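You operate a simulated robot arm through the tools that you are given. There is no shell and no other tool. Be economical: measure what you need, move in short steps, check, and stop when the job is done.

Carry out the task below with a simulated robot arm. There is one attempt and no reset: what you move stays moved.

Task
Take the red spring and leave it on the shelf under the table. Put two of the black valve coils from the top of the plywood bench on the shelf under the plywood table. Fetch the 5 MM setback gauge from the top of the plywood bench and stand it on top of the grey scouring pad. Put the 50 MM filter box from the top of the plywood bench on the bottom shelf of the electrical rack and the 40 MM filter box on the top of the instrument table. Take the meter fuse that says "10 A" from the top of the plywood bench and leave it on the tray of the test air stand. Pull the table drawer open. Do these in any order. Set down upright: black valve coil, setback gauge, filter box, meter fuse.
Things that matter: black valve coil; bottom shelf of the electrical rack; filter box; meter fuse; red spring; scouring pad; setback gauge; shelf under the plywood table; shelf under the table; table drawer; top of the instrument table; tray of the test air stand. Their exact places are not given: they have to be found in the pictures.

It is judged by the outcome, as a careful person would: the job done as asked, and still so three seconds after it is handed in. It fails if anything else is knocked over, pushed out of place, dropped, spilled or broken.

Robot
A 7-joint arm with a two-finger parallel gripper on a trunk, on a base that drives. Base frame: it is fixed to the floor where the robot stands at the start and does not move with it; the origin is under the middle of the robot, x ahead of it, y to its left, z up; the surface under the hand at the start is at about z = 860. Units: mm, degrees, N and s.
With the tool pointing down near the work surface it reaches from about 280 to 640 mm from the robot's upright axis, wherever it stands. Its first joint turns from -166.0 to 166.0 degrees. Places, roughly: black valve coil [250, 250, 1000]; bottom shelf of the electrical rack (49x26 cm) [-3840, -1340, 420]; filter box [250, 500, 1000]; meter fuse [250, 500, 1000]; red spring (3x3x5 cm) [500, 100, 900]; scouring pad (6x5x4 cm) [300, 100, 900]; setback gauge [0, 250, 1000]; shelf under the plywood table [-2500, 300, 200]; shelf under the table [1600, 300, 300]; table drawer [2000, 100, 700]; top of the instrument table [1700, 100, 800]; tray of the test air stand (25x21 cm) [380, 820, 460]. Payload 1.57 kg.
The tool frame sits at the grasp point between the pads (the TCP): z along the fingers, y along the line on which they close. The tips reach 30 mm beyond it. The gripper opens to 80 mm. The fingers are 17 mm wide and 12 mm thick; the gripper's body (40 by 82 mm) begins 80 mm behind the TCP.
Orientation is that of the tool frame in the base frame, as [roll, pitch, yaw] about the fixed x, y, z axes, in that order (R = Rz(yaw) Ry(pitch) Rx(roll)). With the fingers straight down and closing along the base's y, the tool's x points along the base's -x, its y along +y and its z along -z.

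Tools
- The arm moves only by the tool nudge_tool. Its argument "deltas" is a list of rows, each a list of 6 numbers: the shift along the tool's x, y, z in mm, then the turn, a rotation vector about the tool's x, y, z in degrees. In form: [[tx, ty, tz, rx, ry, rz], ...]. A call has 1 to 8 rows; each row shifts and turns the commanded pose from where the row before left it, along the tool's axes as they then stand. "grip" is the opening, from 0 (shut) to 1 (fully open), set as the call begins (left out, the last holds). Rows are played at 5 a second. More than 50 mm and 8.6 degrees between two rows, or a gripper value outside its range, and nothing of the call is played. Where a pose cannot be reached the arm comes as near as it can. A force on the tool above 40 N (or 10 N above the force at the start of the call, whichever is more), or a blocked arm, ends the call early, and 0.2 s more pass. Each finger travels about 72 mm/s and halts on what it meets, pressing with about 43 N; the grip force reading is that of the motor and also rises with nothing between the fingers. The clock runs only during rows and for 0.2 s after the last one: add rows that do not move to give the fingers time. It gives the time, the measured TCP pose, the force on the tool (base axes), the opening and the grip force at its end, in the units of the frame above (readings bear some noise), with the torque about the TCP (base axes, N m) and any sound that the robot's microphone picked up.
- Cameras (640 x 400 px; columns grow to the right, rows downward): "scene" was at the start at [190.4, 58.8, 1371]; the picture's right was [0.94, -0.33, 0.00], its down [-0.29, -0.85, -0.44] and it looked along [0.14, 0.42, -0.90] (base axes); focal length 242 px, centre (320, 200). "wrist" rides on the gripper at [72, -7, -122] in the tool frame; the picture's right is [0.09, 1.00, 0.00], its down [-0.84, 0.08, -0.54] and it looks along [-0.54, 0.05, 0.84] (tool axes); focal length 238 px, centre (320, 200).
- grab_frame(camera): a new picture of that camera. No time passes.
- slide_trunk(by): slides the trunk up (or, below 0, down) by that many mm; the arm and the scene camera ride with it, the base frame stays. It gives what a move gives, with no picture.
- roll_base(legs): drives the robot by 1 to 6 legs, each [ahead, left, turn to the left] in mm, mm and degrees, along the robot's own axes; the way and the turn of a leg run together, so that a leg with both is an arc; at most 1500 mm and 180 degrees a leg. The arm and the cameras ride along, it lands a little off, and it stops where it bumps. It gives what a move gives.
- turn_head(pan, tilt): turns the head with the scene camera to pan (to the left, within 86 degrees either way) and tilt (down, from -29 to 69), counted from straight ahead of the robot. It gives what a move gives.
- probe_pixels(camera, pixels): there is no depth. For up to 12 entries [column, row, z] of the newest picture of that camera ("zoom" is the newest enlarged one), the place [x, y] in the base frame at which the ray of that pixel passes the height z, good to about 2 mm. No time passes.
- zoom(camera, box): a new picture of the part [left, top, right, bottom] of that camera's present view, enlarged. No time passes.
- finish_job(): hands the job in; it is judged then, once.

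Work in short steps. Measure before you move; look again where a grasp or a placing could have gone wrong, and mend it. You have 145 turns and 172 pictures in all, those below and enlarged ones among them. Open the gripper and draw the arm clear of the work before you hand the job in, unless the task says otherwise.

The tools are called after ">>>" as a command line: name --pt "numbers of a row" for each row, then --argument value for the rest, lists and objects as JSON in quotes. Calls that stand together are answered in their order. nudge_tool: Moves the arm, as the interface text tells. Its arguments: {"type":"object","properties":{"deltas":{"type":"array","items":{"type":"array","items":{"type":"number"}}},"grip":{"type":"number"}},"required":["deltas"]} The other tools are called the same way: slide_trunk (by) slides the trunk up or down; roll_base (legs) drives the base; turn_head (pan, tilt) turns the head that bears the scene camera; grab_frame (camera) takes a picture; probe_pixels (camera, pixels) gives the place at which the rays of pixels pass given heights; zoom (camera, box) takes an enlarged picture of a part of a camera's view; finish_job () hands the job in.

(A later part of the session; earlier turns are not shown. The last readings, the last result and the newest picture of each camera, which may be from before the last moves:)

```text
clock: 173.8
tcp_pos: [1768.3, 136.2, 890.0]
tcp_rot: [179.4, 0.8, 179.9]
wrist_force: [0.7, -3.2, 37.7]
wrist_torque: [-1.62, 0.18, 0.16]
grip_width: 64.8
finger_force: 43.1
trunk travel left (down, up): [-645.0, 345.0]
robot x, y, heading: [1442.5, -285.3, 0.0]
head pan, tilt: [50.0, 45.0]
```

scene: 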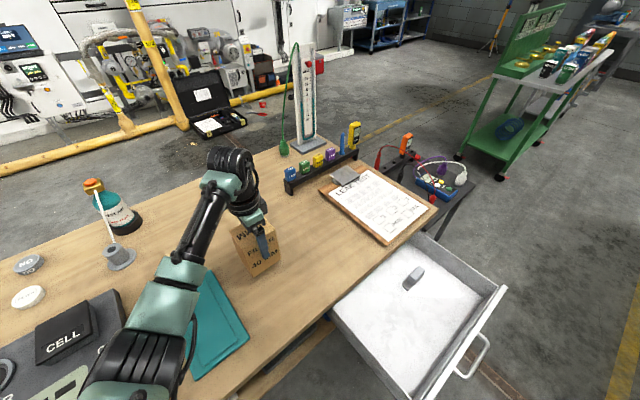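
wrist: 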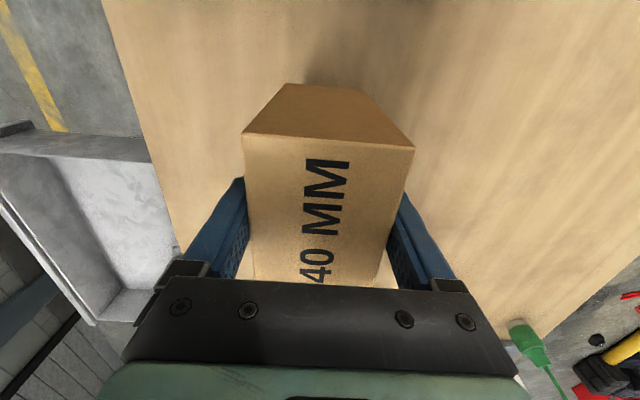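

Contact at 891. I unload, open fully, and rise.

>>> nudge_tool --pt "0 0 -4 0 0 0" --pt "0 0 0 0 0 0"

>>> nudge_tool --pt "0 0 0 0 0 0" --pt "0 0 0 0 0 0" --pt "0 0 0 0 0 0" --grip 1

>>> nudge_tool --pt "0 0 -20 0 0 0" --pt "0 0 -40 0 0 0" --pt "0 0 -45 0 0 0" --pt "0 0 -45 0 0 0" --pt "0 0 -45 0 0 0" --pt "0 0 -45 0 0 0"

>>> grab_frame --camera "scene"

```text
clock: 174.3
tcp_pos: [1769.6, 135.0, 890.1]
tcp_rot: [179.6, 0.7, 180.0]
wrist_force: [4.2, 1.9, 18.9]
wrist_torque: [-0.43, -1.23, 0.18]
grip_width: 64.7
finger_force: 42.6
trunk travel left (down, up): [-645.0, 345.0]
robot x, y, heading: [1442.1, -289.1, 0.3]
head pan, tilt: [50.0, 45.0]
```

```text
clock: 175.2
tcp_pos: [1769.3, 135.3, 889.1]
tcp_rot: [179.7, 0.4, -180.0]
wrist_force: [-0.1, -0.4, 0.1]
wrist_torque: [-0.01, -0.01, -0.01]
grip_width: 80.1
finger_force: 0.0
trunk travel left (down, up): [-645.0, 345.0]
robot x, y, heading: [1445.9, -289.0, -0.1]
head pan, tilt: [50.0, 45.0]
```

```text
clock: 176.6
tcp_pos: [1766.4, 133.4, 1129.9]
tcp_rot: [179.9, 0.3, -180.0]
wrist_force: [-0.6, 0.2, -0.4]
wrist_torque: [0.02, 0.03, -0.02]
grip_width: 80.0
finger_force: 0.1
trunk travel left (down, up): [-645.0, 345.0]
robot x, y, heading: [1442.6, -287.2, 0.0]
head pan, tilt: [50.0, 45.0]
```

```text
65 pictures are left
```

scene: 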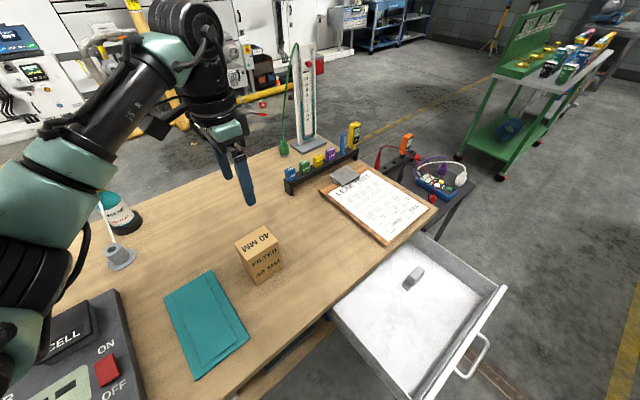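

The 40 MM box stands on the instrument table. Next the 10 A fuse: I pull the arm in, back off, and drive to the bench with the robot facing it (heading 90).

>>> nudge_tool --pt "-25 -37 0 0 0 0" --pt "-25 -37 0 0 0 0" --pt "-25 -37 0 0 0 0" --pt "-25 -37 0 0 0 0" --pt "-25 -37 0 0 0 0" --pt "-25 -37 0 0 0 0" --grip 0.7

>>> roll_base --legs '[[0, -430, 0], [-1150, 0, 0], [0, 0, 90]]'

```text
clock: 177.9
tcp_pos: [1916.2, -88.3, 1127.1]
tcp_rot: [179.7, 0.4, -179.9]
wrist_force: [0.1, -0.4, -0.2]
wrist_torque: [-0.01, 0.02, -0.02]
grip_width: 55.9
finger_force: 0.0
trunk travel left (down, up): [-645.0, 345.0]
robot x, y, heading: [1442.6, -289.1, -0.3]
head pan, tilt: [50.0, 45.0]
```

```text
clock: 189.8
tcp_pos: [108.1, -229.7, 1127.5]
tcp_rot: [179.8, 0.4, -91.9]
wrist_force: [0.1, -0.3, -0.1]
wrist_torque: [-0.01, -0.01, 0.0]
grip_width: 56.0
finger_force: 0.0
trunk travel left (down, up): [-645.0, 345.0]
robot x, y, heading: [294.5, -709.3, 88.1]
head pan, tilt: [50.0, 45.0]
```

>>> roll_base --legs '[[0, 0, 2], [530, 0, 0]]'

>>> grab_frame --camera "wrist"

>>> turn_head --pan 15 --tilt 55

>>> grab_frame --camera "scene"

```text
clock: 193.3
tcp_pos: [88.5, 290.6, 1129.5]
tcp_rot: [179.7, 0.5, -89.6]
wrist_force: [0.4, 0.0, 0.5]
wrist_torque: [0.0, 0.02, 0.02]
grip_width: 56.1
finger_force: 0.0
trunk travel left (down, up): [-645.0, 345.0]
robot x, y, heading: [293.6, -179.1, 90.1]
head pan, tilt: [50.0, 45.0]
```

```text
64 pictures are left
```

wrist: 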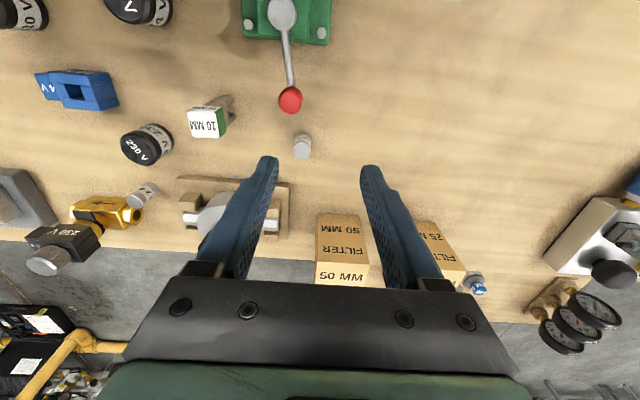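

```text
clock: 194.3
tcp_pos: [89.6, 291.5, 1128.8]
tcp_rot: [179.8, 0.4, -89.7]
wrist_force: [0.1, 0.2, 0.3]
wrist_torque: [-0.01, -0.02, 0.0]
grip_width: 56.1
finger_force: 0.0
trunk travel left (down, up): [-645.0, 345.0]
robot x, y, heading: [290.8, -180.5, 90.3]
head pan, tilt: [15.0, 55.0]
```

```text
63 pictures are left
```

scene: 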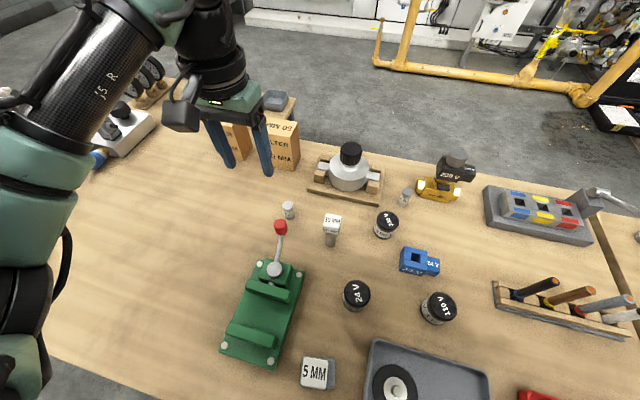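

>>> zoom --camera "wrist" --box '[262, 80, 342, 180]'

>>> probe_pixels --camera "wrist" --pixels '[[302, 151, 890], [302, 151, 905], [302, 151, 920], [290, 99, 960], [290, 99, 990]]'

>>> probe_pixels --camera "scene" --pixels '[[288, 205, 890], [288, 205, 905], [288, 205, 920], [289, 218, 860], [281, 226, 960], [281, 226, 990], [385, 219, 900], [356, 289, 900], [439, 303, 900], [388, 237, 860], [356, 308, 860], [437, 322, 860]]'

```text
4.00 times, centred on (302, 130) of wrist
```

zoom: 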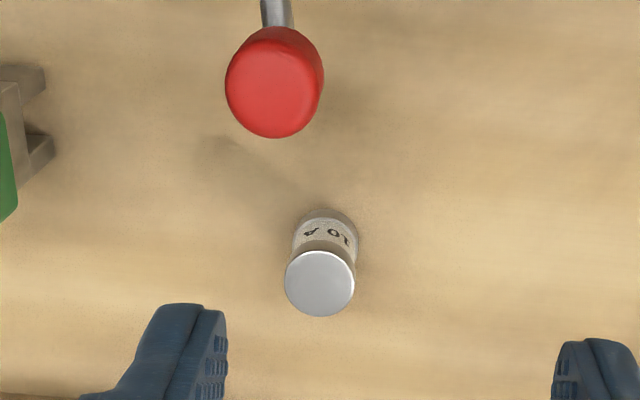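

```text
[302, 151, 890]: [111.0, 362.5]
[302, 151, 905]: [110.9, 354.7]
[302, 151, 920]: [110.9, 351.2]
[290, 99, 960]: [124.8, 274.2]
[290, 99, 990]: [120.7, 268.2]
```

```text
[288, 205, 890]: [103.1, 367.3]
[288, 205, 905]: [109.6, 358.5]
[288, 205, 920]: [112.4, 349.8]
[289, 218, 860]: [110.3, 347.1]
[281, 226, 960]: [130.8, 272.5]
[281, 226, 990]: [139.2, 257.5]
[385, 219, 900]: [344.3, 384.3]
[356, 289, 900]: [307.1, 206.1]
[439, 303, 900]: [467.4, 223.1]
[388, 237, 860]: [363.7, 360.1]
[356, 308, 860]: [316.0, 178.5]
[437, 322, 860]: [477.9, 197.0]
```

Fuse: centre ≈ (111, 355), top ≈ 908. I move over it and lower with a look on the way.

>>> nudge_tool --pt "-32 -11 0 0 0 0" --pt "-31.5 -10.4 30 0 0 0" --pt "0 0 45 0 0 0" --pt "0 0 45 0 0 0" --pt "0 0 40 0 0 0" --pt "0 0 0 0 0 0"

>>> grab_frame --camera "wrist"

```text
clock: 195.7
tcp_pos: [109.1, 357.1, 966.9]
tcp_rot: [179.8, 0.4, -89.7]
wrist_force: [-0.6, 0.3, 0.5]
wrist_torque: [0.0, 0.02, 0.0]
grip_width: 55.8
finger_force: 0.1
trunk travel left (down, up): [-645.0, 345.0]
robot x, y, heading: [294.5, -181.0, 90.4]
head pan, tilt: [15.0, 55.0]
```

```text
61 pictures are left
```

wrist: 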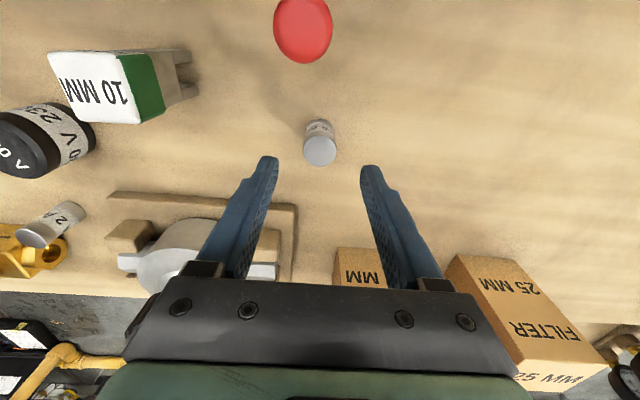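

Centred. Lower to 905 and close.

>>> nudge_tool --pt "0 0 30 0 0 0" --pt "0 0 32 0 0 0" --pt "0 0 0 0 0 0"

>>> nudge_tool --pt "0 0 0 0 0 0" --pt "0 0 0 0 0 0" --pt "0 0 0 0 0 0" --pt "0 0 0 0 0 0" --grip 0.1

>>> nudge_tool --pt "0 0 -30 0 0 0" --pt "0 0 -45 0 0 0" --pt "0 0 -45 0 0 0" --pt "0 0 -45 0 0 0" --pt "0 0 -45 0 0 0"

>>> grab_frame --camera "wrist"

```text
clock: 196.5
tcp_pos: [112.0, 356.3, 905.4]
tcp_rot: [179.8, 0.4, -89.8]
wrist_force: [-0.1, -0.3, 0.9]
wrist_torque: [0.0, -0.01, 0.0]
grip_width: 56.0
finger_force: 0.0
trunk travel left (down, up): [-645.0, 345.0]
robot x, y, heading: [292.1, -177.1, 90.0]
head pan, tilt: [15.0, 55.0]
```

```text
clock: 197.5
tcp_pos: [109.5, 356.4, 906.6]
tcp_rot: [179.8, 0.4, -89.7]
wrist_force: [0.5, -0.2, 0.2]
wrist_torque: [0.02, 0.0, 0.01]
grip_width: 25.6
finger_force: 37.4
trunk travel left (down, up): [-645.0, 345.0]
robot x, y, heading: [292.8, -180.7, 90.3]
head pan, tilt: [15.0, 55.0]
```

```text
clock: 198.7
tcp_pos: [109.5, 352.8, 1115.6]
tcp_rot: [179.8, 0.4, -89.7]
wrist_force: [-0.5, -0.4, -1.5]
wrist_torque: [0.01, 0.0, -0.05]
grip_width: 26.0
finger_force: 36.7
trunk travel left (down, up): [-645.0, 345.0]
robot x, y, heading: [290.4, -182.3, 90.4]
head pan, tilt: [15.0, 55.0]
```

```text
60 pictures are left
```

wrist: 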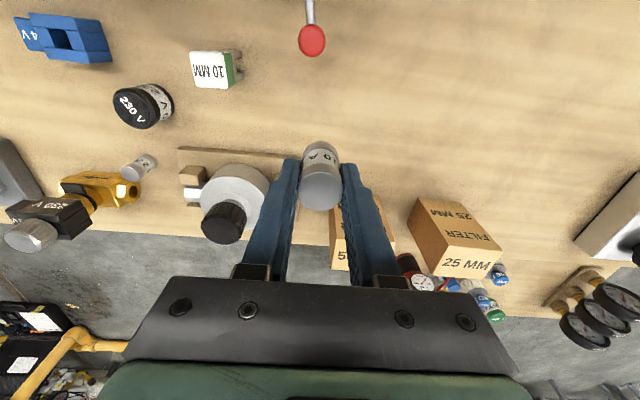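

Fuse held. I back off the bench and strafe toward −x, then look for the way round.

>>> roll_base --legs '[[-480, 0, 0], [0, 1300, 0]]'

>>> turn_head --pan 45 --tilt 30

>>> grab_frame --camera "scene"

>>> turn_head --pan 0 --tilt 35

>>> grab_frame --camera "scene"

```text
clock: 207.6
tcp_pos: [-1181.7, -142.9, 1115.4]
tcp_rot: [179.7, 0.4, -89.1]
wrist_force: [0.7, -0.7, -1.5]
wrist_torque: [-0.04, -0.03, -0.04]
grip_width: 25.6
finger_force: 37.0
trunk travel left (down, up): [-645.0, 345.0]
robot x, y, heading: [-990.5, -677.2, 91.2]
head pan, tilt: [15.0, 55.0]
```

```text
clock: 208.6
tcp_pos: [-1182.8, -144.3, 1114.4]
tcp_rot: [179.9, 0.4, -88.9]
wrist_force: [-0.2, -0.6, -1.6]
wrist_torque: [-0.02, -0.03, 0.01]
grip_width: 25.2
finger_force: 37.3
trunk travel left (down, up): [-645.0, 345.0]
robot x, y, heading: [-993.5, -675.3, 91.0]
head pan, tilt: [45.0, 30.0]
```

```text
59 pictures are left
```

scene: 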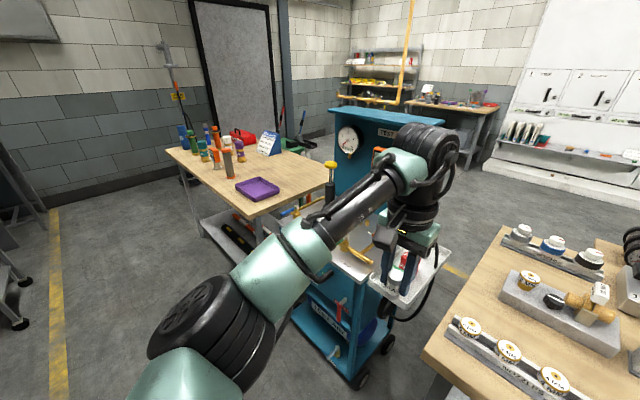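

```text
clock: 209.7
tcp_pos: [-1182.3, -144.6, 1115.1]
tcp_rot: [179.8, 0.4, -89.1]
wrist_force: [0.5, -0.2, -1.2]
wrist_torque: [-0.01, 0.0, 0.0]
grip_width: 25.3
finger_force: 36.6
trunk travel left (down, up): [-645.0, 345.0]
robot x, y, heading: [-995.6, -677.0, 91.3]
head pan, tilt: [0.0, 35.0]
```

```text
58 pictures are left
```

scene: 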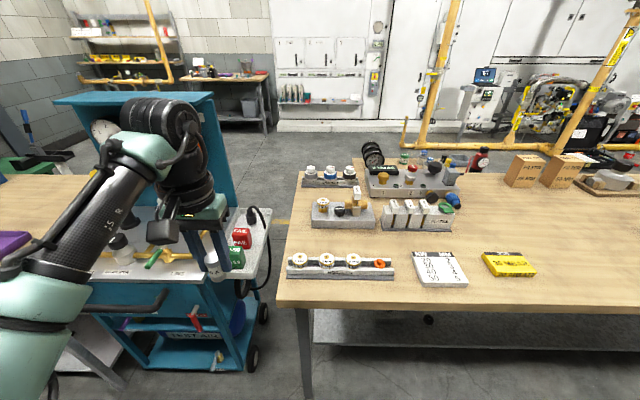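

A teal cart fills the space between the bench and the plywood table. I look further left for a way round to the stand behind the bench.

>>> turn_head --pan 65 --tilt 15

>>> grab_frame --camera "scene"

>>> probe_pixels --camera "scene" --pixels '[[60, 300, 0], [330, 180, 0], [200, 250, 0], [400, 330, 0]]'

```text
clock: 211.0
tcp_pos: [-1184.2, -143.9, 1116.6]
tcp_rot: [179.8, 0.3, -89.0]
wrist_force: [0.3, -1.3, -0.8]
wrist_torque: [-0.01, -0.03, 0.02]
grip_width: 25.7
finger_force: 36.8
trunk travel left (down, up): [-645.0, 345.0]
robot x, y, heading: [-996.0, -676.5, 91.3]
head pan, tilt: [65.0, 15.0]
```

```text
57 pictures are left
```

scene: 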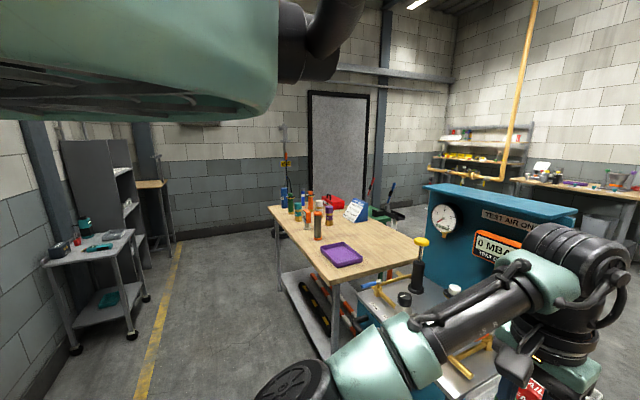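

```text
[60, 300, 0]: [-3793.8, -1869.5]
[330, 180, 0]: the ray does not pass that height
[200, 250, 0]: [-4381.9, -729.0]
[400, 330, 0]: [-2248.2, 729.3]
```

>>> probe_pixels --camera "scene" --pixels '[[268, 207, 800], [335, 283, 800], [418, 262, 800], [355, 200, 800], [278, 290, 0], [215, 190, 0], [315, 230, 0], [130, 335, 0], [172, 240, 0], [112, 225, 800]]'

>>> zoom --camera "scene" --box '[260, 120, 480, 260]'

```text
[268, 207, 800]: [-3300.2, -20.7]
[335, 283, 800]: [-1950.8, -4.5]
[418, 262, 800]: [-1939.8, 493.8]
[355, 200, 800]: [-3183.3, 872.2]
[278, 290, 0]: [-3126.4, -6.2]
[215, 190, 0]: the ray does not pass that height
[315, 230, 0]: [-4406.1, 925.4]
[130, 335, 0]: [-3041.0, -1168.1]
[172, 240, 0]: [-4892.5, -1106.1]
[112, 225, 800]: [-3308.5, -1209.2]
```

```text
2.86 times, centred on (370, 190) of scene
```

zoom: 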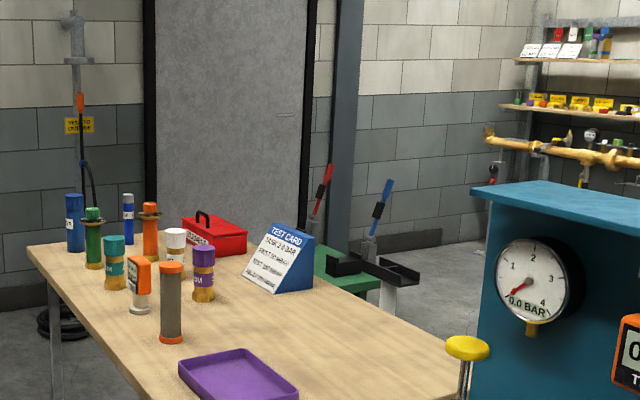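

Way round on the left looks open (plywood table x −3200…−1950, y ≥ 0). I back off, turn to face −x, and drive past its left end.

>>> roll_base --legs '[[-200, 0, 0], [0, 0, 89], [0, -330, 0], [1300, 0, 0], [1300, 0, 0]]'

>>> turn_head --pan -60 --tilt 25

>>> grab_frame --camera "scene"

>>> turn_head --pan 35 --tilt 35

>>> grab_frame --camera "scene"

```text
clock: 230.4
tcp_pos: [-4118.8, -636.0, 1115.9]
tcp_rot: [179.8, 0.5, -2.0]
wrist_force: [1.1, 0.1, -0.4]
wrist_torque: [0.01, -0.02, 0.02]
grip_width: 25.7
finger_force: 37.0
trunk travel left (down, up): [-645.0, 345.0]
robot x, y, heading: [-3575.1, -478.1, 177.6]
head pan, tilt: [65.0, 15.0]
```

```text
clock: 232.4
tcp_pos: [-4118.0, -636.9, 1114.8]
tcp_rot: [179.8, 0.4, -2.0]
wrist_force: [-0.8, 0.1, -0.5]
wrist_torque: [0.01, 0.01, 0.01]
grip_width: 25.4
finger_force: 36.8
trunk travel left (down, up): [-645.0, 345.0]
robot x, y, heading: [-3580.2, -477.4, 177.8]
head pan, tilt: [-60.0, 25.0]
```

```text
55 pictures are left
```

scene: 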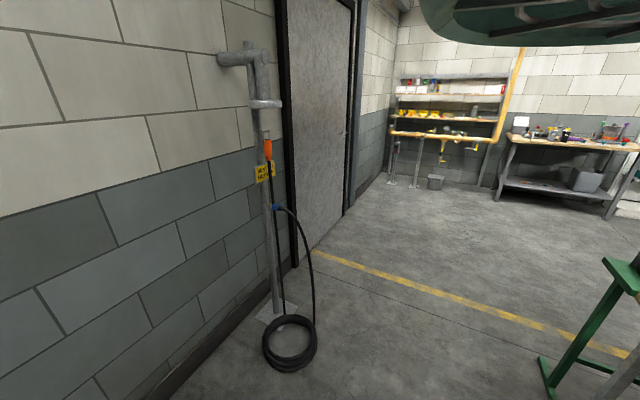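

```text
clock: 234.2
tcp_pos: [-4118.7, -636.1, 1116.3]
tcp_rot: [179.8, 0.4, -2.1]
wrist_force: [0.3, -0.2, -0.4]
wrist_torque: [-0.03, 0.01, -0.03]
grip_width: 25.7
finger_force: 37.1
trunk travel left (down, up): [-645.0, 345.0]
robot x, y, heading: [-3580.6, -474.3, 178.2]
head pan, tilt: [35.0, 35.0]
```

```text
54 pictures are left
```

scene: 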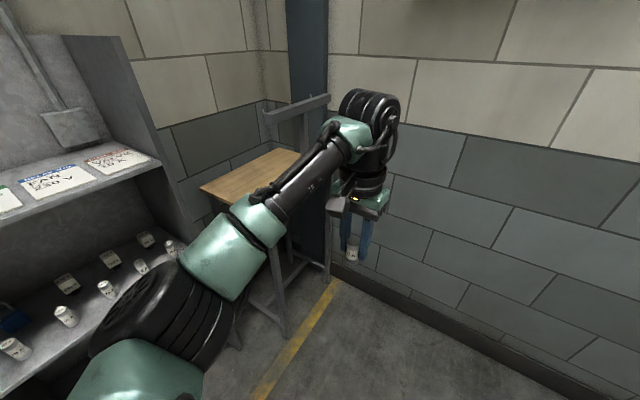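

Corridor between the table/green trolley (x ≈ −3100) and the hose coil (x ≈ −4290) is about 1.1 m. I turn to heading 90 at x ≈ −3640 and drive through to the rear aisle.

>>> roll_base --legs '[[60, 0, 0], [0, 0, -88], [1150, 0, 0], [1150, 0, 0], [0, 0, -90]]'

>>> turn_head --pan -10 --tilt 20

>>> grab_frame --camera "scene"

```text
clock: 253.7
tcp_pos: [-3083.4, 2007.8, 1114.8]
tcp_rot: [179.8, 0.5, 179.2]
wrist_force: [-0.2, 0.8, -0.5]
wrist_torque: [-0.02, 0.0, 0.01]
grip_width: 25.4
finger_force: 36.8
trunk travel left (down, up): [-645.0, 345.0]
robot x, y, heading: [-3618.1, 1829.3, -0.7]
head pan, tilt: [35.0, 35.0]
```

```text
clock: 254.8
tcp_pos: [-3084.0, 2008.3, 1114.3]
tcp_rot: [179.8, 0.4, 179.2]
wrist_force: [0.2, 0.0, -0.3]
wrist_torque: [0.01, -0.02, -0.02]
grip_width: 25.5
finger_force: 37.0
trunk travel left (down, up): [-645.0, 345.0]
robot x, y, heading: [-3620.0, 1836.2, -0.9]
head pan, tilt: [-10.0, 20.0]
```

```text
53 pictures are left
```

scene: 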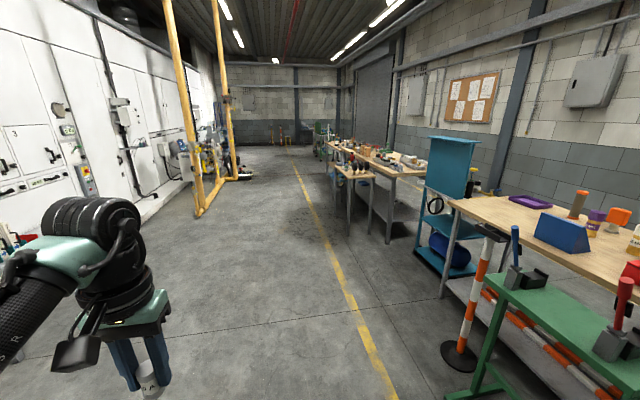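

The rear aisle is free. I drive 3.7 m along it and look at the stand behind the bench.

>>> roll_base --legs '[[0, 0, 0.9], [1270, 0, 0], [1270, 0, 0], [1270, 0, 0], [0, 0, -90]]'

>>> turn_head --pan 10 --tilt 45

>>> grab_frame --camera "scene"

```text
clock: 277.3
tcp_pos: [376.9, 1315.9, 1114.9]
tcp_rot: [179.8, 0.4, 91.1]
wrist_force: [-0.1, -0.6, -0.6]
wrist_torque: [-0.01, 0.01, 0.03]
grip_width: 25.6
finger_force: 36.7
trunk travel left (down, up): [-645.0, 345.0]
robot x, y, heading: [185.7, 1849.6, -89.0]
head pan, tilt: [-10.0, 20.0]
```

```text
clock: 278.2
tcp_pos: [377.0, 1314.1, 1115.6]
tcp_rot: [179.8, 0.4, 91.0]
wrist_force: [0.0, -0.1, -0.2]
wrist_torque: [-0.01, 0.03, -0.03]
grip_width: 25.5
finger_force: 37.0
trunk travel left (down, up): [-645.0, 345.0]
robot x, y, heading: [187.0, 1848.1, -89.1]
head pan, tilt: [10.0, 45.0]
```

```text
52 pictures are left
```

scene: 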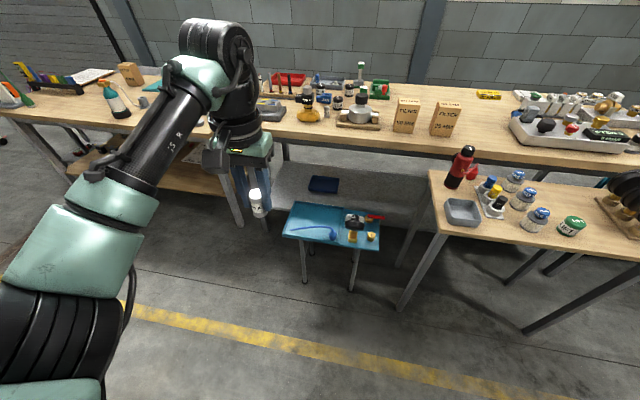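

>>> zoom --camera "scene" --box '[270, 190, 400, 290]'

>>> probe_pixels --camera "zoom" --pixels '[[110, 65, 460], [540, 140, 460], [55, 215, 460], [510, 280, 460], [270, 100, 460]]'

```text
4.00 times, centred on (335, 240) of scene
```

zoom: 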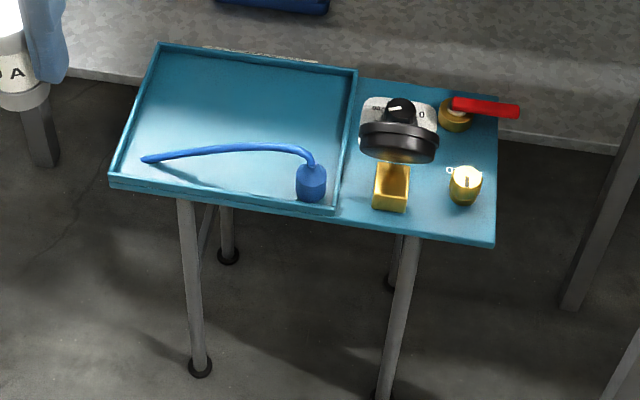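

```text
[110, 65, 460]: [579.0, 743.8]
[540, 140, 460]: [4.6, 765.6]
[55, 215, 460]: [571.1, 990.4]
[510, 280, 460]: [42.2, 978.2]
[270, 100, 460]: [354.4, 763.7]
```

>>> probe_pixels --camera "zoom" --pixels '[[160, 48, 470], [352, 75, 470], [335, 205, 470], [115, 180, 470], [235, 110, 460], [145, 158, 465], [310, 145, 470], [400, 110, 600], [310, 180, 480]]'

```text
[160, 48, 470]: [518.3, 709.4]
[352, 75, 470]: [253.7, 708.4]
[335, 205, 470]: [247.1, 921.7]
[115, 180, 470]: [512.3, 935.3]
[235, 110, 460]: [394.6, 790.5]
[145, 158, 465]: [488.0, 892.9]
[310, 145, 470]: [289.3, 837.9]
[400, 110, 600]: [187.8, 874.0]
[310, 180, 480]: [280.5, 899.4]
```

Tray spans x 250–515, y 710–930; the hose lies at y 840–890, so y ≈ 770 is free. I drive ahead 546 mm and lower the trunk partway.

>>> roll_base --legs '[[546, 0, -0.9]]'

>>> slide_trunk --by -400

>>> slide_trunk --by -100

>>> grab_frame --camera "wrist"

>>> turn_head --pan 20 --tilt 45

>>> grab_frame --camera "scene"

```text
clock: 281.4
tcp_pos: [376.3, 764.7, 1114.6]
tcp_rot: [179.9, 0.4, 90.3]
wrist_force: [0.1, -0.1, -0.6]
wrist_torque: [0.04, 0.03, 0.0]
grip_width: 25.7
finger_force: 36.8
trunk travel left (down, up): [-645.0, 345.0]
robot x, y, heading: [194.6, 1300.8, -89.9]
head pan, tilt: [10.0, 45.0]
```

```text
clock: 285.2
tcp_pos: [375.7, 766.2, 715.2]
tcp_rot: [179.7, 0.3, 90.3]
wrist_force: [0.1, 0.6, -1.2]
wrist_torque: [0.0, 0.0, 0.03]
grip_width: 25.5
finger_force: 36.6
trunk travel left (down, up): [-245.0, 745.0]
robot x, y, heading: [193.6, 1300.8, -89.9]
head pan, tilt: [10.0, 45.0]
```

```text
clock: 286.5
tcp_pos: [375.9, 764.2, 614.5]
tcp_rot: [179.7, 0.3, 90.3]
wrist_force: [-0.3, 0.0, -0.7]
wrist_torque: [-0.03, 0.0, 0.0]
grip_width: 25.3
finger_force: 37.2
trunk travel left (down, up): [-145.0, 845.0]
robot x, y, heading: [194.1, 1300.3, -89.5]
head pan, tilt: [10.0, 45.0]
```

```text
50 pictures are left
```

wrist: 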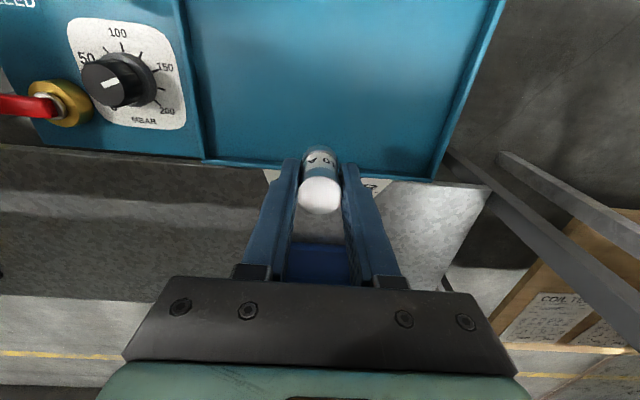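

```text
clock: 287.3
tcp_pos: [376.5, 765.1, 616.2]
tcp_rot: [179.8, 0.4, 90.3]
wrist_force: [-0.2, 0.2, -0.5]
wrist_torque: [0.0, 0.04, 0.05]
grip_width: 25.6
finger_force: 37.5
trunk travel left (down, up): [-145.0, 845.0]
robot x, y, heading: [191.5, 1300.6, -89.5]
head pan, tilt: [20.0, 45.0]
```

```text
49 pictures are left
```

scene: 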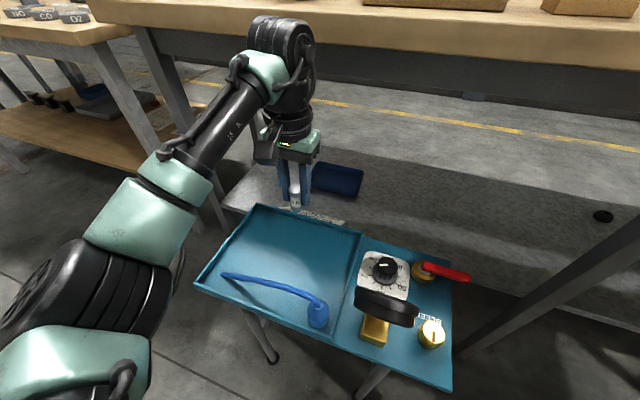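

Landing point is inside the tray, ~55 mm from its back rim. I lower the trunk 85 mm more, then step down with the arm.

>>> slide_trunk --by -85

>>> nudge_tool --pt "0 0 8 0 0 0" --pt "0 0 4 0 0 0" --pt "0 0 2 0 0 0" --pt "0 0 2 0 0 0" --pt "0 0 2 0 0 0" --pt "0 0 0 0 0 0"

```text
clock: 288.5
tcp_pos: [377.2, 765.9, 530.8]
tcp_rot: [179.9, 0.4, 90.4]
wrist_force: [0.1, 0.3, -0.4]
wrist_torque: [0.01, -0.02, 0.0]
grip_width: 25.7
finger_force: 37.1
trunk travel left (down, up): [-60.0, 930.0]
robot x, y, heading: [195.4, 1301.4, -89.7]
head pan, tilt: [20.0, 45.0]
```

```text
clock: 289.9
tcp_pos: [375.2, 766.1, 515.9]
tcp_rot: [179.7, 0.7, 90.3]
wrist_force: [0.4, 3.7, 25.0]
wrist_torque: [0.3, 0.06, -0.02]
grip_width: 25.3
finger_force: 37.0
trunk travel left (down, up): [-60.0, 930.0]
robot x, y, heading: [193.9, 1297.6, -89.7]
head pan, tilt: [20.0, 45.0]
```

Contact at z 516. I unload, open, and rise.

>>> nudge_tool --pt "0 0 -2.5 0 0 0" --pt "0 0 0 0 0 0"

>>> nudge_tool --pt "0 0 0 0 0 0" --pt "0 0 0 0 0 0" --pt "0 0 0 0 0 0" --grip 0.6

>>> nudge_tool --pt "0 0 -20 0 0 0" --pt "0 0 -40 0 0 0" --pt "0 0 -45 0 0 0"

>>> zoom --camera "scene" --box '[190, 130, 470, 330]'

```text
clock: 290.5
tcp_pos: [375.7, 766.1, 515.6]
tcp_rot: [179.7, 0.7, 90.3]
wrist_force: [2.8, -3.6, 20.8]
wrist_torque: [-0.06, -0.05, -0.02]
grip_width: 25.3
finger_force: 36.8
trunk travel left (down, up): [-60.0, 930.0]
robot x, y, heading: [191.0, 1295.8, -89.9]
head pan, tilt: [20.0, 45.0]
```

```text
clock: 291.3
tcp_pos: [375.6, 766.0, 514.2]
tcp_rot: [179.8, 0.5, 90.3]
wrist_force: [0.4, 0.5, 0.3]
wrist_torque: [0.0, -0.04, -0.01]
grip_width: 48.1
finger_force: 0.0
trunk travel left (down, up): [-60.0, 930.0]
robot x, y, heading: [194.8, 1298.4, -89.8]
head pan, tilt: [20.0, 45.0]
```

```text
clock: 292.1
tcp_pos: [376.3, 766.5, 622.2]
tcp_rot: [179.8, 0.3, 90.2]
wrist_force: [0.1, 0.1, -0.6]
wrist_torque: [0.01, 0.0, -0.01]
grip_width: 48.1
finger_force: 0.1
trunk travel left (down, up): [-60.0, 930.0]
robot x, y, heading: [195.9, 1300.6, -89.4]
head pan, tilt: [20.0, 45.0]
```

```text
2.00 times, centred on (330, 230) of scene
```

zoom: 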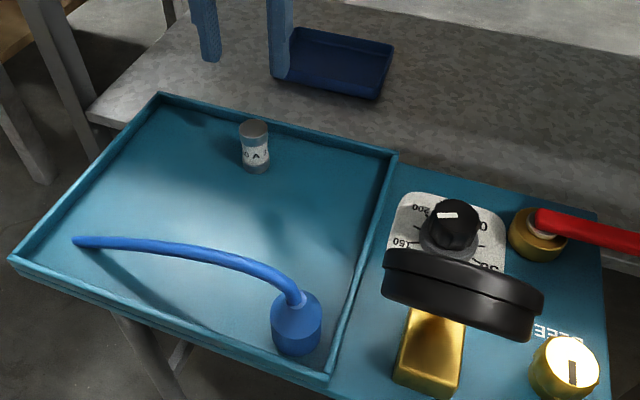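

Fuse "10 A" stands in the tray. Now I return: raise the trunk, pull the arm in, and go back the same way round to the front.

>>> slide_trunk --by 400

>>> slide_trunk --by 170

>>> nudge_tool --pt "45 0 0 0 0 0" --pt "45 0 0 0 0 0" --pt "40 0 0 0 0 0"

>>> roll_base --legs '[[-540, 0, 0], [0, 0, 89.6], [-1270, 0, 0], [-1270, 0, 0], [-1275, 0, 0]]'

```text
clock: 295.9
tcp_pos: [376.5, 766.3, 1021.1]
tcp_rot: [179.7, 0.3, 90.3]
wrist_force: [-0.4, -0.2, 0.4]
wrist_torque: [-0.03, 0.0, 0.0]
grip_width: 48.0
finger_force: 0.1
trunk travel left (down, up): [-460.0, 530.0]
robot x, y, heading: [192.6, 1299.3, -89.5]
head pan, tilt: [20.0, 45.0]
```

```text
clock: 297.8
tcp_pos: [375.0, 766.7, 1190.8]
tcp_rot: [179.8, 0.5, 90.4]
wrist_force: [-0.6, 0.3, 0.8]
wrist_torque: [-0.01, -0.01, -0.01]
grip_width: 47.9
finger_force: 0.0
trunk travel left (down, up): [-630.0, 360.0]
robot x, y, heading: [193.6, 1304.0, -89.6]
head pan, tilt: [20.0, 45.0]
```

```text
clock: 298.6
tcp_pos: [376.8, 898.9, 1190.7]
tcp_rot: [179.7, 0.4, 90.3]
wrist_force: [1.1, 0.2, -0.5]
wrist_torque: [0.0, -0.01, -0.01]
grip_width: 48.2
finger_force: 0.1
trunk travel left (down, up): [-630.0, 360.0]
robot x, y, heading: [195.0, 1301.7, -89.9]
head pan, tilt: [20.0, 45.0]
```

```text
clock: 323.5
tcp_pos: [-3211.6, 2038.9, 1190.2]
tcp_rot: [179.8, 0.4, 180.0]
wrist_force: [-0.3, -0.6, -0.3]
wrist_torque: [-0.02, 0.02, -0.03]
grip_width: 48.1
finger_force: 0.1
trunk travel left (down, up): [-630.0, 360.0]
robot x, y, heading: [-3614.4, 1858.7, -0.2]
head pan, tilt: [20.0, 45.0]
```

>>> roll_base --legs '[[0, 0, 90], [-1200, 0, 0], [-1200, 0, 0]]'

>>> turn_head --pan 86 --tilt 25

>>> roll_base --legs '[[0, 0, 60]]'

>>> grab_frame --camera "scene"

```text
clock: 339.1
tcp_pos: [-3798.8, -145.7, 1190.5]
tcp_rot: [179.8, 0.5, -90.2]
wrist_force: [0.2, -0.1, 0.4]
wrist_torque: [0.03, 0.02, 0.01]
grip_width: 48.1
finger_force: 0.1
trunk travel left (down, up): [-630.0, 360.0]
robot x, y, heading: [-3623.2, -548.2, 89.8]
head pan, tilt: [20.0, 45.0]
```

```text
clock: 340.5
tcp_pos: [-3799.5, -145.2, 1191.0]
tcp_rot: [179.8, 0.4, -90.2]
wrist_force: [-0.6, -0.2, -0.3]
wrist_torque: [0.01, 0.04, -0.01]
grip_width: 47.9
finger_force: 0.0
trunk travel left (down, up): [-630.0, 360.0]
robot x, y, heading: [-3619.4, -551.8, 89.6]
head pan, tilt: [85.9, 25.0]
```

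```text
clock: 343.6
tcp_pos: [-4059.9, -507.6, 1190.4]
tcp_rot: [179.8, 0.5, -29.6]
wrist_force: [-0.3, 0.0, -0.3]
wrist_torque: [-0.03, 0.0, -0.01]
grip_width: 48.1
finger_force: 0.0
trunk travel left (down, up): [-630.0, 360.0]
robot x, y, heading: [-3622.6, -549.8, 150.6]
head pan, tilt: [85.9, 25.0]
```

```text
47 pictures are left
```

scene: 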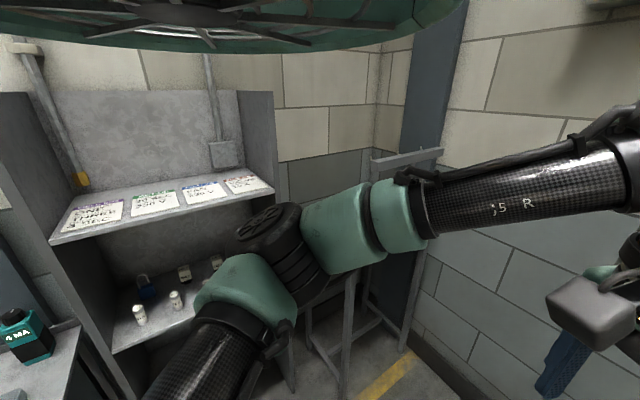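

The rack faces us: card shelf, fuse shelf, and a lower shelf. I'll view it again with the box in hand. Now to the bench for the 50 MM box.

>>> roll_base --legs '[[0, 0, -150.5], [1080, 0, 0], [1080, 0, 0], [1080, 0, 0]]'

>>> turn_head --pan 70 --tilt 40

>>> grab_frame --camera "scene"

>>> probe_pixels --camera "scene" --pixels '[[320, 200, 860]]'

```text
clock: 365.5
tcp_pos: [10.2, -295.8, 1189.8]
tcp_rot: [179.9, 0.5, -179.3]
wrist_force: [0.0, -0.3, -0.6]
wrist_torque: [0.02, -0.01, 0.0]
grip_width: 48.2
finger_force: 0.1
trunk travel left (down, up): [-630.0, 360.0]
robot x, y, heading: [-387.5, -479.3, 0.4]
head pan, tilt: [85.9, 25.0]
```

```text
clock: 366.3
tcp_pos: [11.6, -295.8, 1190.0]
tcp_rot: [179.8, 0.4, -179.3]
wrist_force: [0.7, -0.3, -0.3]
wrist_torque: [-0.01, 0.0, 0.01]
grip_width: 48.1
finger_force: 0.0
trunk travel left (down, up): [-630.0, 360.0]
robot x, y, heading: [-388.1, -479.6, 0.6]
head pan, tilt: [70.0, 40.0]
```

```text
46 pictures are left
```

scene: 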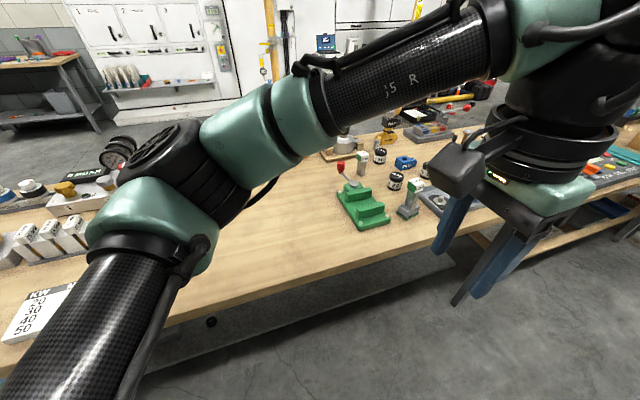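

```text
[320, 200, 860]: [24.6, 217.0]
```

>>> roll_base --legs '[[0, 450, -0.5]]'

>>> grab_frame --camera "wrist"

```text
clock: 369.0
tcp_pos: [9.9, 149.5, 1190.7]
tcp_rot: [179.7, 0.3, -180.0]
wrist_force: [-0.2, 0.2, -0.1]
wrist_torque: [0.0, 0.03, -0.01]
grip_width: 48.1
finger_force: 0.0
trunk travel left (down, up): [-630.0, 360.0]
robot x, y, heading: [-392.4, -32.1, 0.4]
head pan, tilt: [70.0, 40.0]
```

```text
45 pictures are left
```

wrist: 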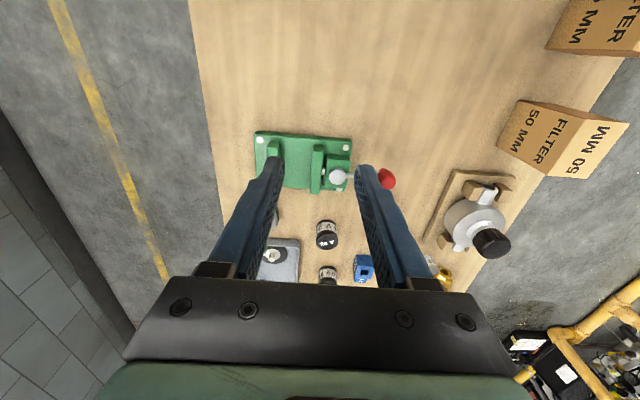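

>>> zoom --camera "wrist" --box '[470, 80, 640, 190]'

>>> probe_pixels --camera "wrist" --pixels '[[518, 100, 860], [498, 147, 860], [582, 114, 985], [630, 123, 985], [599, 178, 985], [547, 177, 985], [640, 55, 985], [545, 47, 860]]'

```text
3.64 times, centred on (555, 135) of wrist
```

zoom: 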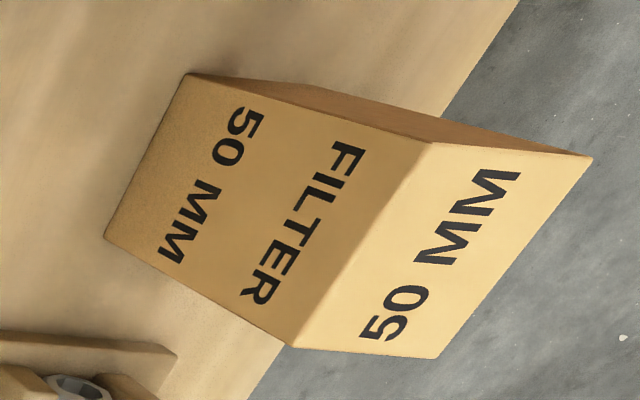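

```text
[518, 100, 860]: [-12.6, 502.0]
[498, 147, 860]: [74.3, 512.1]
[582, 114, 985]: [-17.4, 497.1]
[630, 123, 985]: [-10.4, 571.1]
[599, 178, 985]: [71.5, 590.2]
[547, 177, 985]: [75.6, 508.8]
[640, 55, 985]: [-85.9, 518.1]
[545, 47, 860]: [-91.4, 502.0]
```

>>> probe_pixels --camera "zoom" --pixels '[[432, 142, 985], [592, 157, 985], [437, 358, 985], [290, 347, 985], [188, 74, 860], [105, 236, 860], [440, 250, 985]]'

```text
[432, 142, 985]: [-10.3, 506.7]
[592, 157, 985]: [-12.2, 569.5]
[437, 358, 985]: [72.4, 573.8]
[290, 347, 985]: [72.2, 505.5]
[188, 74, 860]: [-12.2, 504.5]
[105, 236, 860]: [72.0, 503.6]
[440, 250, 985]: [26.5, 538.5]
```

50 MM box: x −12…72, y 505…571, top ≈ 985. I drive 280 mm ahead and bring the open hand over (30, 538).

>>> roll_base --legs '[[280, 0, -0.4]]'

>>> nudge_tool --pt "26 38 0 0 0 0" --pt "26 38 0 0 0 0" --pt "26 38 0 0 0 0" --pt "26 38 0 0 0 0" --pt "26 38 0 0 0 0" --grip 1

>>> nudge_tool --pt "26 38 0 0 0 0" --pt "26 38 0 0 0 0" --pt "26 38 0 0 0 0" --pt "26 38 0 0 0 0" --pt "26 38 0 0 0 0"

>>> grab_frame --camera "wrist"

```text
clock: 371.0
tcp_pos: [291.6, 145.6, 1190.7]
tcp_rot: [179.8, 0.4, 179.7]
wrist_force: [-0.2, -0.1, 0.1]
wrist_torque: [-0.02, 0.01, 0.03]
grip_width: 48.0
finger_force: 0.0
trunk travel left (down, up): [-630.0, 360.0]
robot x, y, heading: [-111.5, -31.2, -0.1]
head pan, tilt: [70.0, 40.0]
```

```text
clock: 372.2
tcp_pos: [160.2, 337.5, 1190.6]
tcp_rot: [179.7, 0.3, 179.6]
wrist_force: [1.0, -0.1, -0.1]
wrist_torque: [0.02, -0.01, 0.02]
grip_width: 80.0
finger_force: 0.1
trunk travel left (down, up): [-630.0, 360.0]
robot x, y, heading: [-114.4, -32.9, -0.2]
head pan, tilt: [70.0, 40.0]
```

```text
clock: 373.4
tcp_pos: [33.9, 526.2, 1190.7]
tcp_rot: [179.8, 0.4, 179.6]
wrist_force: [0.2, -1.0, -0.2]
wrist_torque: [-0.04, -0.01, 0.01]
grip_width: 79.9
finger_force: 0.0
trunk travel left (down, up): [-630.0, 360.0]
robot x, y, heading: [-109.2, -30.7, -0.5]
head pan, tilt: [70.0, 40.0]
```

```text
43 pictures are left
```

wrist: 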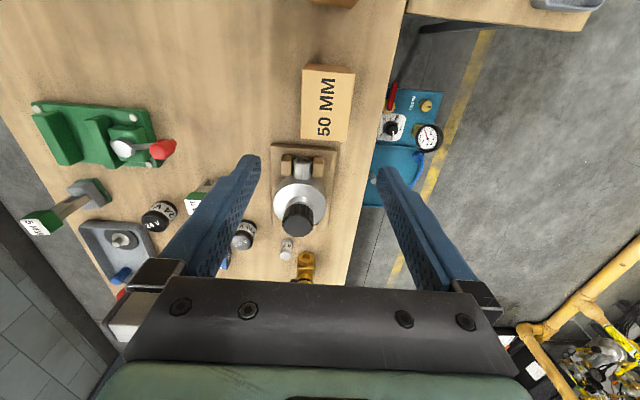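

>>> probe_pixels --camera "wrist" --pixels '[[303, 69, 985], [355, 72, 985], [348, 141, 985], [301, 139, 985]]'

>>> nudge_tool --pt "4 6 40 0 0 0" --pt "0 6 45 0 0 0" --pt "0 0 45 0 0 0" --pt "0 0 36 0 0 0" --pt "0 0 0 0 0 0"

>>> grab_frame --camera "wrist"

```text
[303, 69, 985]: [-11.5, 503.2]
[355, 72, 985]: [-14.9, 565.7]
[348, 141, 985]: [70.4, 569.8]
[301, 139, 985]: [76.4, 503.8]
```

```text
clock: 374.6
tcp_pos: [28.8, 539.8, 1024.1]
tcp_rot: [179.8, 0.4, 179.6]
wrist_force: [-0.4, 0.1, 0.1]
wrist_torque: [0.01, 0.02, -0.01]
grip_width: 80.3
finger_force: 0.1
trunk travel left (down, up): [-630.0, 360.0]
robot x, y, heading: [-115.2, -29.4, -0.2]
head pan, tilt: [70.0, 40.0]
```

```text
42 pictures are left
```

wrist: 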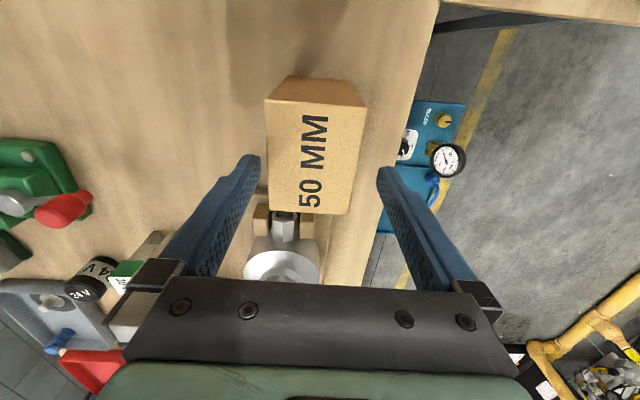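

Left gap is smaller; I shift 4 mm to −y, lower to z 952 and grip.

>>> nudge_tool --pt "0 -4 0 0 0 0" --pt "0 0 25 0 0 0" --pt "0 0 30 0 0 0" --pt "0 0 17 0 0 0" --pt "0 0 0 0 0 0"

>>> nudge_tool --pt "0 0 0 0 0 0" --pt "0 0 0 0 0 0" --pt "0 0 0 0 0 0" --grip 0.5

>>> nudge_tool --pt "0 0 -40 0 0 0" --pt "0 0 -45 0 0 0" --pt "0 0 -45 0 0 0" --pt "0 0 -45 0 0 0" --pt "0 0 -45 0 0 0"

```text
clock: 375.8
tcp_pos: [30.8, 536.5, 951.2]
tcp_rot: [179.9, 0.3, 179.7]
wrist_force: [-0.3, 0.4, -0.5]
wrist_torque: [-0.01, 0.02, -0.03]
grip_width: 80.0
finger_force: 0.0
trunk travel left (down, up): [-630.0, 360.0]
robot x, y, heading: [-113.4, -32.0, -0.3]
head pan, tilt: [70.0, 40.0]
```

```text
clock: 376.6
tcp_pos: [30.2, 535.5, 952.5]
tcp_rot: [179.8, 0.4, 179.6]
wrist_force: [-0.5, -0.9, 0.0]
wrist_torque: [-0.09, 0.02, 0.0]
grip_width: 64.6
finger_force: 42.4
trunk travel left (down, up): [-630.0, 360.0]
robot x, y, heading: [-116.2, -35.1, -0.3]
head pan, tilt: [70.0, 40.0]
```

```text
clock: 377.8
tcp_pos: [28.5, 535.4, 1173.0]
tcp_rot: [179.8, 0.4, 179.7]
wrist_force: [0.8, 1.1, -2.2]
wrist_torque: [-0.01, -0.02, 0.01]
grip_width: 64.4
finger_force: 43.4
trunk travel left (down, up): [-630.0, 360.0]
robot x, y, heading: [-113.7, -32.7, -0.3]
head pan, tilt: [70.0, 40.0]
```

Box gripped (64.6 mm) and lifted. I retract the arm, back off, face −x and drive to the rack area for a proper look.

>>> nudge_tool --pt "-26 -38 0 0 0 0" --pt "-26 -38 0 0 0 0" --pt "-26 -38 0 0 0 0" --pt "-26 -38 0 0 0 0" --pt "-26 -38 0 0 0 0"

>>> nudge_tool --pt "-26 -38 0 0 0 0" --pt "-26 -38 0 0 0 0" --pt "-26 -38 0 0 0 0" --pt "-26 -38 0 0 0 0" --pt "-26 -38 0 0 0 0"

>>> roll_base --legs '[[0, -520, 0], [0, 0, -179.7], [1140, 0, 0], [1140, 0, 0], [1140, 0, 0]]'

>>> slide_trunk --by -250

>>> turn_head --pan 60 --tilt 30

>>> grab_frame --camera "scene"

```text
clock: 379.0
tcp_pos: [157.2, 341.3, 1170.0]
tcp_rot: [179.8, 0.4, 179.7]
wrist_force: [0.2, 0.0, -2.1]
wrist_torque: [0.0, 0.04, -0.01]
grip_width: 64.8
finger_force: 43.3
trunk travel left (down, up): [-630.0, 360.0]
robot x, y, heading: [-116.5, -33.9, -0.4]
head pan, tilt: [70.0, 40.0]
```

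```text
clock: 380.2
tcp_pos: [288.1, 152.0, 1172.5]
tcp_rot: [179.7, 0.4, 179.7]
wrist_force: [-0.2, -0.3, -2.4]
wrist_torque: [-0.02, -0.02, -0.01]
grip_width: 64.6
finger_force: 42.6
trunk travel left (down, up): [-630.0, 360.0]
robot x, y, heading: [-114.4, -29.9, -0.3]
head pan, tilt: [70.0, 40.0]
```

```text
clock: 406.8
tcp_pos: [-3949.0, -788.8, 1172.2]
tcp_rot: [179.8, 0.3, 1.9]
wrist_force: [-0.1, -0.2, -2.6]
wrist_torque: [0.0, -0.02, -0.01]
grip_width: 65.2
finger_force: 42.5
trunk travel left (down, up): [-630.0, 360.0]
robot x, y, heading: [-3556.9, -588.6, -178.1]
head pan, tilt: [70.0, 40.0]
```

```text
clock: 409.4
tcp_pos: [-3948.2, -790.3, 923.4]
tcp_rot: [179.8, 0.4, 1.8]
wrist_force: [0.5, 0.3, -2.8]
wrist_torque: [-0.01, -0.01, -0.03]
grip_width: 64.9
finger_force: 43.0
trunk travel left (down, up): [-380.0, 610.0]
robot x, y, heading: [-3555.9, -591.5, -178.2]
head pan, tilt: [70.0, 40.0]
```

```text
clock: 410.1
tcp_pos: [-3949.1, -789.5, 923.4]
tcp_rot: [179.8, 0.4, 1.6]
wrist_force: [0.9, 0.1, -2.4]
wrist_torque: [-0.02, 0.0, 0.0]
grip_width: 64.8
finger_force: 43.2
trunk travel left (down, up): [-380.0, 610.0]
robot x, y, heading: [-3555.8, -590.5, -178.4]
head pan, tilt: [60.0, 30.0]
```

```text
41 pictures are left
```

scene: 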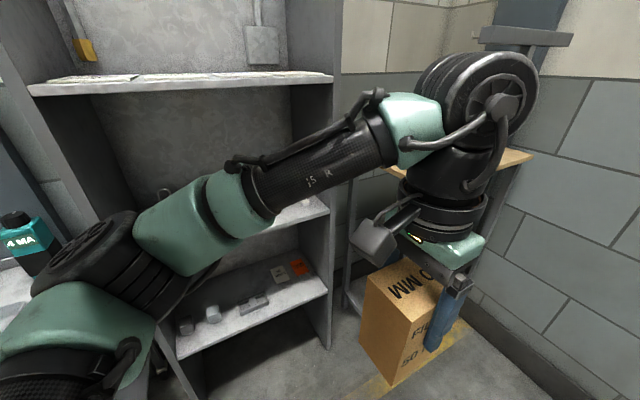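

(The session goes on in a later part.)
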